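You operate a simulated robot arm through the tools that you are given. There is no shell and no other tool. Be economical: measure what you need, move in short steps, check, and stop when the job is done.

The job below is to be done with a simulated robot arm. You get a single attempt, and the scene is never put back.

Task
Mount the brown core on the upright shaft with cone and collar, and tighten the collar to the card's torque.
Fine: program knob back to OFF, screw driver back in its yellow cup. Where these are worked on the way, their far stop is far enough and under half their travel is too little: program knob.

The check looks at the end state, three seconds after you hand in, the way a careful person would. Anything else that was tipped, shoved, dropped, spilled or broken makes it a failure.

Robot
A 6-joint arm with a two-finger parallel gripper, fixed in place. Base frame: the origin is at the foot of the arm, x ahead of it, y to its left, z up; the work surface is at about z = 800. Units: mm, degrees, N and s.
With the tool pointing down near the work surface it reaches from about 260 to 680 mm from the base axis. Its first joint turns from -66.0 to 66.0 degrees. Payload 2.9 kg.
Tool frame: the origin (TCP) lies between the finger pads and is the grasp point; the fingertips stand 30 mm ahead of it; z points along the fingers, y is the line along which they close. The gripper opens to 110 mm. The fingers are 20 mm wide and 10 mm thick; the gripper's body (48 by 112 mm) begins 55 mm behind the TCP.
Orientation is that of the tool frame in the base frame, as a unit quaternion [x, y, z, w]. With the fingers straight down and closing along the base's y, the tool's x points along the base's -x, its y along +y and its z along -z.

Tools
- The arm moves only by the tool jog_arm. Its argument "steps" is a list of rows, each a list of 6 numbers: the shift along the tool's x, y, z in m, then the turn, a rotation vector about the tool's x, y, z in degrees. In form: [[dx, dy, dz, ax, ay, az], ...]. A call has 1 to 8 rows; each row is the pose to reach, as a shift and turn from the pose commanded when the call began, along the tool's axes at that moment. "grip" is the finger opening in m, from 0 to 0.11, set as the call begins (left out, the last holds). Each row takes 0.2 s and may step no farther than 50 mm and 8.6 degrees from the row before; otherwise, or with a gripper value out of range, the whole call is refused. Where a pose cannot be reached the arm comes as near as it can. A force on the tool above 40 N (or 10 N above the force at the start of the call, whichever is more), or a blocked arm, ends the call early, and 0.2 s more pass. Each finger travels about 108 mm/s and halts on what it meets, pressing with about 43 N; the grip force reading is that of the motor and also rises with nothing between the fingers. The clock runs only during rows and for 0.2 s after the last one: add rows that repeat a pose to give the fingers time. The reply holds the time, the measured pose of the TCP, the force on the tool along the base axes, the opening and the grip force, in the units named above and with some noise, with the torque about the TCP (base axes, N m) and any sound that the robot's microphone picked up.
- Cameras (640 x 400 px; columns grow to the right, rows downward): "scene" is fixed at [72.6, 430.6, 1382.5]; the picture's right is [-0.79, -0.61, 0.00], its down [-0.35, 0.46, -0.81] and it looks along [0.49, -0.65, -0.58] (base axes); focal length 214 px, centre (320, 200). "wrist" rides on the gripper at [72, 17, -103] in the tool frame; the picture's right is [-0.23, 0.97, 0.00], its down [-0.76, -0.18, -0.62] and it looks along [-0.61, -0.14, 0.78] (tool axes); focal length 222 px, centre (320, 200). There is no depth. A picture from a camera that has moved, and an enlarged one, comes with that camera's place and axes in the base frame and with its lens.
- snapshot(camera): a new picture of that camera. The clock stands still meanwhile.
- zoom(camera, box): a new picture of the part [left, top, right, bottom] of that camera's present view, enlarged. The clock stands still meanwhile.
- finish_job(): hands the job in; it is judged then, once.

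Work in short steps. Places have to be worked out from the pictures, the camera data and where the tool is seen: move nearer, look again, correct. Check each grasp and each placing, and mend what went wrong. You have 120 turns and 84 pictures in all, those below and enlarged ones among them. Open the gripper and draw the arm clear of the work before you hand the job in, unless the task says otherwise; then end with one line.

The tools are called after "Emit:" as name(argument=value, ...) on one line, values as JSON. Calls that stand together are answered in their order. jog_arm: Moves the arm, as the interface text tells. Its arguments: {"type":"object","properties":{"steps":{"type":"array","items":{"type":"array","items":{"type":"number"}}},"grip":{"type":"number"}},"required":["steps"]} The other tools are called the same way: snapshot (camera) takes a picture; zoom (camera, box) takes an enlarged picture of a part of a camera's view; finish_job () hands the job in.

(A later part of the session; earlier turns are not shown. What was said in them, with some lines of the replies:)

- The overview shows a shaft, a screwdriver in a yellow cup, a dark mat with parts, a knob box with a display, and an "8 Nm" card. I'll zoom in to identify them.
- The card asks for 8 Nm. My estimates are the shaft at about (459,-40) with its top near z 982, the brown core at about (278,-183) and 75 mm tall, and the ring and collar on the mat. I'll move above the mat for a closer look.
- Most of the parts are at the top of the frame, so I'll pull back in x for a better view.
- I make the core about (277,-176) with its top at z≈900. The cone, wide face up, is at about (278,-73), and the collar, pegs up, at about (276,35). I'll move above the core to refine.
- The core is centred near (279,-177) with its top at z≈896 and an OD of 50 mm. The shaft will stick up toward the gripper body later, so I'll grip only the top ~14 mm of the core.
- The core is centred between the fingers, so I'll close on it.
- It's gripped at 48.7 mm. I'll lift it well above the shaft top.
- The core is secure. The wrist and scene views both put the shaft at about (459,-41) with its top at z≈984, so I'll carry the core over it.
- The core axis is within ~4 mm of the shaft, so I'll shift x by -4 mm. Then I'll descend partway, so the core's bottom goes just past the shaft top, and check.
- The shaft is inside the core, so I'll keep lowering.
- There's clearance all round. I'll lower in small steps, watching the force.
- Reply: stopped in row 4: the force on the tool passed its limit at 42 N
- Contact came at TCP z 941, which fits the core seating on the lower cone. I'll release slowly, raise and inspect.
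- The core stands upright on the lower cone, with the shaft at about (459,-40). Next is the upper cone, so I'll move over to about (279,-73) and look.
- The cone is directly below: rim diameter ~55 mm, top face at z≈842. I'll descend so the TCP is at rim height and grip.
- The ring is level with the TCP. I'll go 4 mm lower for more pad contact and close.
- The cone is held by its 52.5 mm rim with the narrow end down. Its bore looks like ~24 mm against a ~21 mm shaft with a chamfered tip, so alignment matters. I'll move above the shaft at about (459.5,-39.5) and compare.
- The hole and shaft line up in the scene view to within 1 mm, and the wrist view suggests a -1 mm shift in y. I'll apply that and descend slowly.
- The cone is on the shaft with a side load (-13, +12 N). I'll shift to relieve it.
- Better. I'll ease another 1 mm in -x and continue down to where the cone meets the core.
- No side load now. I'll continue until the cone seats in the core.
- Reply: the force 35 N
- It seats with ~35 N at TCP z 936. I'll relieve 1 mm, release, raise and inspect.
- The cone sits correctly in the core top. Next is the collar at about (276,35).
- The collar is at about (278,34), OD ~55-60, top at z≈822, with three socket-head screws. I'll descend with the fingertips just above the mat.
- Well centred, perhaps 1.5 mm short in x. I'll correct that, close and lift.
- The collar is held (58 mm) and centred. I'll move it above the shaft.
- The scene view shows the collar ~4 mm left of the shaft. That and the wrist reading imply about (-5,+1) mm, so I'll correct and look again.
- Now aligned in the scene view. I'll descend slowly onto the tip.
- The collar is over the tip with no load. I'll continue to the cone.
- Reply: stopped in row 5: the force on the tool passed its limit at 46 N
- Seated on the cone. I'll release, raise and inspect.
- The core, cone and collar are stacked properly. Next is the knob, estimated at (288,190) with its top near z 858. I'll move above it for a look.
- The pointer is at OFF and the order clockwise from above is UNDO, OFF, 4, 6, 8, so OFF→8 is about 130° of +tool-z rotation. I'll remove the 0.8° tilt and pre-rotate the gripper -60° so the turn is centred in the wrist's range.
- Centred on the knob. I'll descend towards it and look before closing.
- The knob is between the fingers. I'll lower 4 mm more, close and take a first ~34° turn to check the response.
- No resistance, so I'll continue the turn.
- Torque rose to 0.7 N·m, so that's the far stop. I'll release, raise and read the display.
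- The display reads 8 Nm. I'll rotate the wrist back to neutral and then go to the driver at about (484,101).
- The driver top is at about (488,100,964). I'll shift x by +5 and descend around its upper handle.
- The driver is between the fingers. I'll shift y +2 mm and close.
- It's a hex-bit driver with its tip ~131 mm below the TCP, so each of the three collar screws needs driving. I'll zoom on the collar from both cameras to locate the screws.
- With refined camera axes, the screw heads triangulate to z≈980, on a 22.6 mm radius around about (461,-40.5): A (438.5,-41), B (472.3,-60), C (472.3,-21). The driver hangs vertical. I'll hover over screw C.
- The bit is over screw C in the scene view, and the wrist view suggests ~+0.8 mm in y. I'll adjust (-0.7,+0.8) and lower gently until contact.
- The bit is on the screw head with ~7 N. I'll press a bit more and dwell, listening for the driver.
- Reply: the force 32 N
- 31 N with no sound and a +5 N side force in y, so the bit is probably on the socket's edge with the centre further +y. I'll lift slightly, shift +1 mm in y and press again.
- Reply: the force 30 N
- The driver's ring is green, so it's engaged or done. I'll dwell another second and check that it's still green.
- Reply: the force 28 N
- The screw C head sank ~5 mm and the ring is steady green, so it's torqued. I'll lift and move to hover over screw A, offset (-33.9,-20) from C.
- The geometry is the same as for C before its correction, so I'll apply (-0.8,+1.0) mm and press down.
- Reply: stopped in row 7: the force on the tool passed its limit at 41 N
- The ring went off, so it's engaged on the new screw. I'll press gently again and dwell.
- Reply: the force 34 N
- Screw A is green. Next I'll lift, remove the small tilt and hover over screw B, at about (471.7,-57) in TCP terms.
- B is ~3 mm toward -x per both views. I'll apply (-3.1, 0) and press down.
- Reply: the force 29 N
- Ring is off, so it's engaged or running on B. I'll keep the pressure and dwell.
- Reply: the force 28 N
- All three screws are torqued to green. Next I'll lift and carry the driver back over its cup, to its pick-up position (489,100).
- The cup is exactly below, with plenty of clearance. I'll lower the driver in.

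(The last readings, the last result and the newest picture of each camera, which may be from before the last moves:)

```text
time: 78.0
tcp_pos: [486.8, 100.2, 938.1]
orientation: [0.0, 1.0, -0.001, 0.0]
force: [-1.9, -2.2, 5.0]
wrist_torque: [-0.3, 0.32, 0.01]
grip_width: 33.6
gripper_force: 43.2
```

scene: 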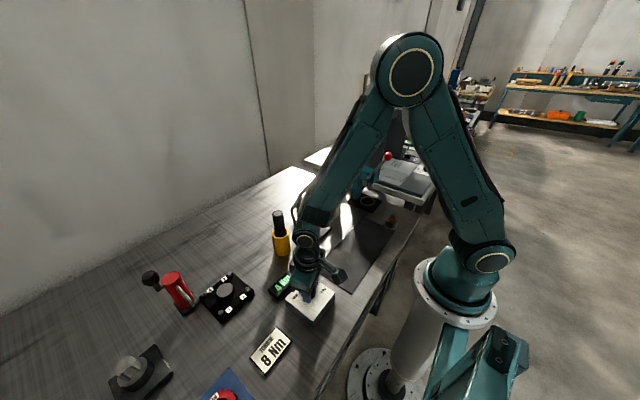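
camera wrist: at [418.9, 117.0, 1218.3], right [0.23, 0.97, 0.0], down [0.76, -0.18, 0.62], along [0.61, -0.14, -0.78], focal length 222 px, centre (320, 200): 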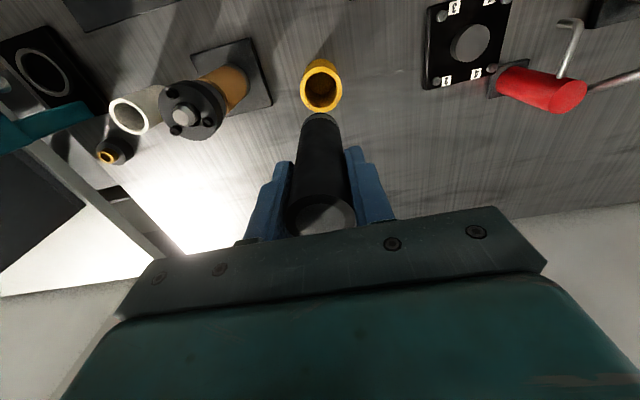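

The force reversed, so it's resting on the cup floor. I'll release, rise clear and check.

Emit:
jog_arm(steps=[[0, 0, 0, 0, 0, 0], [0, 0, 0, 0, 0, 0], [0, 0, 0, 0, 0, 0]], grip=0.07)

Emit:
jog_arm(steps=[[0, 0, -0.03, 0, 0, 0], [0, 0, -0.07, 0, 0, 0], [0, 0, -0.11, 0, 0, 0], [0, 0, -0.135, 0, 0, 0], [0, 0, -0.135, 0, 0, 0]])

Emit:
zoom(camera="scene", box=[240, 160, 360, 280])

```text
time: 78.8
tcp_pos: [486.8, 101.3, 935.2]
orientation: [0.0, 1.0, -0.002, -0.001]
force: [-0.3, -0.3, 0.2]
wrist_torque: [-0.01, -0.05, 0.0]
grip_width: 69.9
gripper_force: 0.1
```

```text
time: 80.0
tcp_pos: [486.7, 100.3, 1072.8]
orientation: [0.0, 1.0, -0.002, -0.002]
force: [0.0, 1.1, 1.0]
wrist_torque: [0.0, 0.02, 0.02]
grip_width: 70.0
gripper_force: 0.0
```

```text
3.33 times, centred on (300, 220) of scene
camera zoom: at [72.6, 430.6, 1382.5], right [-0.79, -0.61, 0.0], down [-0.35, 0.46, -0.81], along [0.49, -0.65, -0.58], focal length 715 px, centre (387, 133)
```

zoom: 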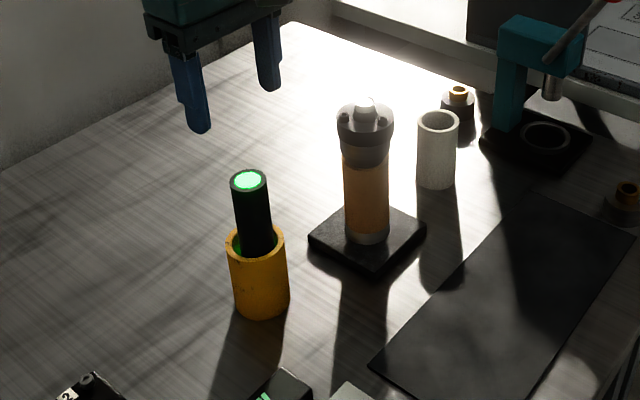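

The driver is back in its cup and the stack is intact. I'll return to the knob and rotate the wrist to the angle where I released it (+69°).

Emit:
jog_arm(steps=[[0.04, 0.018, 0, 0, 0, 0], [0.08, 0.036, 0, 0, 0, 0], [0.12, 0.054, 0, 0, 0, 0], [0.16, 0.072, 0, 0, 0, 0], [0.19, 0.087, 0, 0, 0, 0], [0.196, 0.09, 0, 0, 0, 0], [0.196, 0.09, 0, 0, 0, 0]], grip=0.06)

Emit:
jog_arm(steps=[[0, 0, 0, 0, 0, 8.6], [0, 0, 0, 0, 0, 17.2], [0, 0, 0, 0, 0, 25.8], [0, 0, 0, 0, 0, 34.4], [0, 0, 0, 0, 0, 43], [0, 0, 0, 0, 0, 51.6], [0, 0, 0, 0, 0, 60.2], [0, 0, 0, 0, 0, 68.8]])

Emit:
jog_arm(steps=[[0, 0, 0.045, 0, 0, 0], [0, 0, 0.09, 0, 0, 0], [0, 0, 0.12, 0, 0, 0], [0, 0, 0.15, 0, 0, 0], [0, 0, 0.15, 0, 0, 0]])

Emit:
snapshot(camera="wrist")

```text
time: 81.6
tcp_pos: [292.0, 189.5, 1072.6]
orientation: [0.001, 1.0, -0.002, -0.003]
force: [-0.7, 0.7, -0.3]
wrist_torque: [0.02, 0.03, 0.0]
grip_width: 60.0
gripper_force: 0.1
```

```text
time: 83.4
tcp_pos: [291.4, 192.5, 1072.6]
orientation: [0.567, 0.824, -0.002, 0.001]
force: [0.2, 0.4, -0.3]
wrist_torque: [-0.04, 0.0, 0.02]
grip_width: 60.0
gripper_force: 0.1
```

```text
time: 84.6
tcp_pos: [289.6, 192.4, 922.0]
orientation: [0.566, 0.825, -0.002, -0.001]
force: [0.9, 0.6, -0.1]
wrist_torque: [0.03, -0.02, 0.02]
grip_width: 59.8
gripper_force: 0.0
```

```text
6 pictures are left
camera wrist: at [279.7, 266.8, 1026.6], right [0.99, 0.14, 0.0], down [0.11, -0.77, 0.63], along [0.09, -0.62, -0.78], focal length 222 px, centre (320, 200)
```

wrist: 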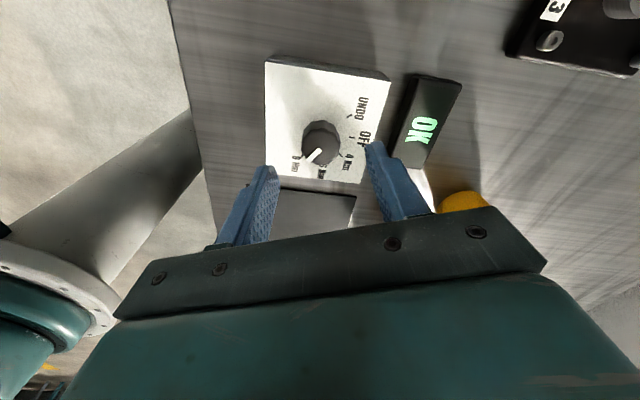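

The display reads OK, so the torque is confirmed. I'll nudge ~2.7 mm toward the earlier grip point, descend and close on the knob.

Emit:
jog_arm(steps=[[-0.0028, 0, 0.02, 0, 0, 0], [-0.0028, 0, 0.036, 0, 0, 0], [-0.0028, 0, 0.045, 0, 0, 0], [-0.0028, 0, 0.049, 0, 0, 0], [-0.0028, 0, 0.049, 0, 0, 0]])

Emit:
jog_arm(steps=[[0, 0, 0, 0, 0, 0], [0, 0, 0, 0, 0, 0], [0, 0, 0, 0, 0, 0]], grip=0.02)

Emit:
jog_arm(steps=[[0, 0, 0, 0, 0, -8.5], [0, 0, 0, 0, 0, -17], [0, 0, 0, 0, 0, -25.5], [0, 0, 0, 0, 0, -34], [0, 0, 0, 0, 0, -42.5], [0, 0, 0, 0, 0, -51], [0, 0, 0, 0, 0, -59.5], [0, 0, 0, 0, 0, -68]])

```text
time: 85.8
tcp_pos: [292.2, 187.5, 870.7]
orientation: [0.565, 0.825, -0.001, -0.001]
force: [-0.2, -0.6, 0.5]
wrist_torque: [-0.02, 0.02, 0.0]
grip_width: 59.9
gripper_force: 0.1
```

```text
time: 86.6
tcp_pos: [290.6, 187.5, 872.4]
orientation: [0.565, 0.825, -0.003, -0.001]
force: [-6.3, -3.1, -1.1]
wrist_torque: [0.41, -0.53, 0.02]
grip_width: 30.2
gripper_force: 45.4
```

```text
time: 87.4
tcp_pos: [291.8, 187.9, 871.6]
orientation: [0.379, 0.925, -0.002, 0.0]
force: [1.7, 0.4, -6.9]
wrist_torque: [0.47, -0.22, 0.01]
grip_width: 30.2
gripper_force: 45.4
stopped in row 4: the force on the tool passed its limit at 41 N (the readings are from after the stop); the commanded pose is now the measured one
```

The force limit tripped at 44.5°, probably because I'm ~2 mm off the knob's axis. I'll open, re-centre at the earlier axis (290.5,189.9) and re-grip.

Emit:
jog_arm(steps=[[0, 0, 0, 0, 0, 0], [0, 0, 0, 0, 0, 0], [0.0023, 0.0005, -0.0015, 0, 0, 0], [0.0023, 0.0005, -0.0015, 0, 0, 0], [0.0023, 0.0005, -0.0015, 0, 0, 0]], grip=0.05)

Emit:
jog_arm(steps=[[0, 0, 0, 0, 0, 0], [0, 0, 0, 0, 0, 0], [0, 0, 0, 0, 0, 0]], grip=0.02)

Emit:
jog_arm(steps=[[0, 0, 0, 0, 0, -6], [0, 0, 0, 0, 0, -12], [0, 0, 0, 0, 0, -18], [0, 0, 0, 0, 0, -24], [0, 0, 0, 0, 0, -30]])

```text
time: 88.6
tcp_pos: [291.6, 190.0, 873.7]
orientation: [0.378, 0.926, -0.001, -0.001]
force: [-0.5, 1.0, -0.1]
wrist_torque: [0.01, 0.01, -0.02]
grip_width: 50.4
gripper_force: 0.0
```

```text
time: 89.4
tcp_pos: [290.1, 189.1, 873.9]
orientation: [0.379, 0.925, -0.002, 0.0]
force: [-2.6, -3.1, 2.4]
wrist_torque: [0.3, -0.39, -0.03]
grip_width: 30.0
gripper_force: 45.0
```

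```text
time: 90.6
tcp_pos: [290.7, 190.8, 873.0]
orientation: [0.126, 0.992, -0.001, -0.002]
force: [-3.7, -6.7, 15.8]
wrist_torque: [0.15, 0.69, 0.02]
grip_width: 30.2
gripper_force: 44.8
```

It's turning smoothly at 14.5°. I'll continue to about -46° and check the pointer.

Emit:
jog_arm(steps=[[0, 0, 0, 0, 0, -7.5], [0, 0, 0, 0, 0, -15], [0, 0, 0, 0, 0, -22.5], [0, 0, 0, 0, 0, -30], [0, 0, 0, 0, 0, -37.5], [0, 0, 0, 0, 0, -45], [0, 0, 0, 0, 0, -52.5], [0, 0, 0, 0, 0, -60]])

Emit:
jog_arm(steps=[[0, 0, 0, 0, 0, -4.5], [0, 0, 0, 0, 0, -9], [0, 0, 0, 0, 0, -13], [0, 0, 0, 0, 0, -13]])

Emit:
zoom(camera="wrist", box=[220, 100, 420, 220])

```text
time: 92.4
tcp_pos: [290.3, 191.1, 873.1]
orientation: [-0.388, 0.922, -0.001, -0.002]
force: [-5.6, 9.2, 2.4]
wrist_torque: [-0.7, 0.7, -0.03]
grip_width: 30.3
gripper_force: 45.0
```

```text
time: 93.4
tcp_pos: [290.7, 190.5, 873.1]
orientation: [-0.49, 0.872, 0.001, -0.001]
force: [-11.4, 11.1, 12.5]
wrist_torque: [0.12, -0.34, 0.02]
grip_width: 30.1
gripper_force: 45.5
```

```text
3.20 times, centred on (320, 160) of wrist
camera zoom: at [239.0, 138.3, 977.8], right [-0.71, 0.7, 0.0], down [0.55, 0.56, 0.62], along [0.43, 0.44, -0.78], focal length 711 px, centre (320, 328)
```

zoom: 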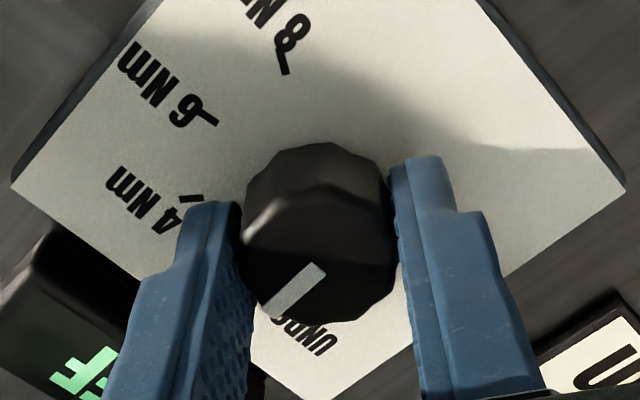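

The pointer is along +x (OFF) and the display shows "…F". I'll release, rise and verify.

Emit:
jog_arm(steps=[[0, 0, 0, 0, 0, 0], [0, 0, 0, 0, 0, 0]], grip=0.055)

Emit:
jog_arm(steps=[[0, 0, -0.04, 0, 0, 0], [0, 0, -0.085, 0, 0, 0], [0, 0, -0.13, 0, 0, 0], [0, 0, -0.175, 0, 0, 0], [0, 0, -0.22, 0, 0, 0], [0, 0, -0.26, 0, 0, 0]])

Emit:
zoom(camera="scene", box=[230, 160, 410, 330])

Emit:
zoom(camera="scene", box=[290, 170, 340, 240])

```text
time: 94.0
tcp_pos: [291.4, 189.6, 873.6]
orientation: [-0.489, 0.872, -0.001, -0.002]
force: [-0.7, 0.7, -0.4]
wrist_torque: [0.01, 0.0, 0.02]
grip_width: 54.9
gripper_force: 0.0
```

```text
time: 95.4
tcp_pos: [288.6, 191.5, 1135.1]
orientation: [-0.488, 0.873, -0.002, -0.001]
force: [-0.2, 0.6, 0.7]
wrist_torque: [0.02, 0.02, 0.01]
grip_width: 55.0
gripper_force: 0.2
```

```text
2.35 times, centred on (320, 245) of scene
camera zoom: at [72.6, 430.6, 1382.5], right [-0.79, -0.61, 0.0], down [-0.35, 0.46, -0.81], along [0.49, -0.65, -0.58], focal length 505 px, centre (320, 94)
```

zoom: 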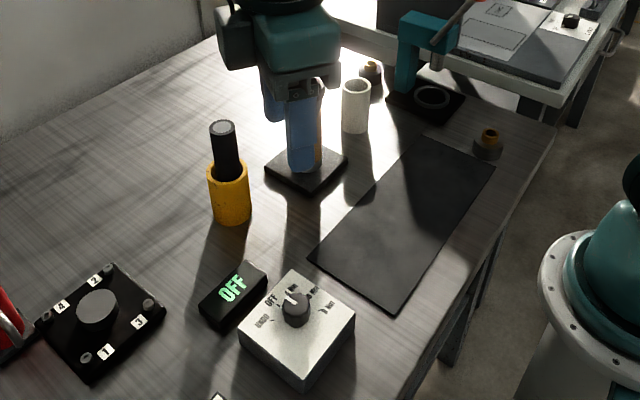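

```text
5.71 times, centred on (315, 205) of scene
camera zoom: at [72.6, 430.6, 1382.5], right [-0.79, -0.61, 0.0], down [-0.35, 0.46, -0.81], along [0.49, -0.65, -0.58], focal length 1226 px, centre (349, 171)
```

zoom: 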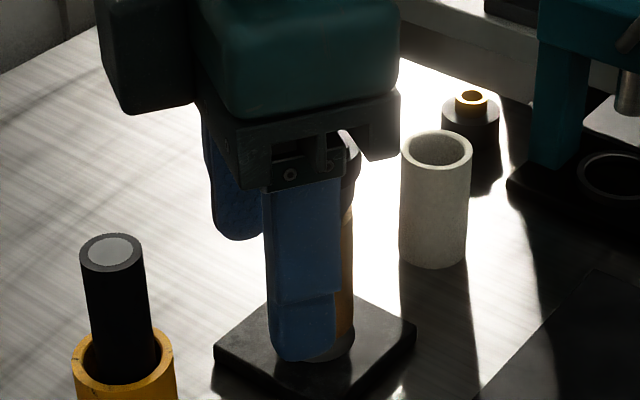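

The display reads OFF, with the driver in its cup. I'll raise the arm clear for a last look at the stack.

Emit:
jog_arm(steps=[[0, 0, -0.045, 0, 0, 0], [0, 0, -0.09, 0, 0, 0], [0, 0, -0.135, 0, 0, 0], [0, 0, -0.17, 0, 0, 0], [0, 0, -0.17, 0, 0, 0]])

Emit:
zoom(camera="scene", box=[270, 160, 350, 250])

```text
time: 96.6
tcp_pos: [288.5, 191.8, 1302.7]
orientation: [-0.489, 0.872, 0.0, -0.003]
force: [-0.3, -0.6, -0.2]
wrist_torque: [-0.01, 0.03, 0.02]
grip_width: 54.8
gripper_force: 0.1
```

```text
4.44 times, centred on (310, 205) of scene
camera zoom: at [72.6, 430.6, 1382.5], right [-0.79, -0.61, 0.0], down [-0.35, 0.46, -0.81], along [0.49, -0.65, -0.58], focal length 953 px, centre (364, 178)
```

zoom: 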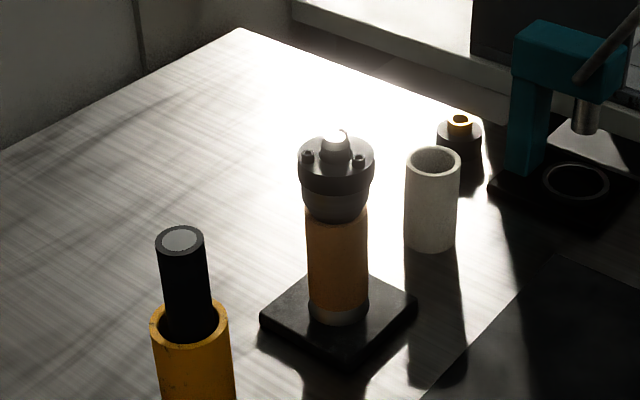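

The stack is complete and upright, the driver is in its cup, the knob is at OFF and the arm is clear. Handing in.

Emit:
finish_job()

```text
The job is handed in.
```

The brown core is mounted on the shaft with cone and collar, all three collar screws are tightened at 8 Nm (the display read OK), the program knob is back at OFF, and the driver is back in its yellow cup.
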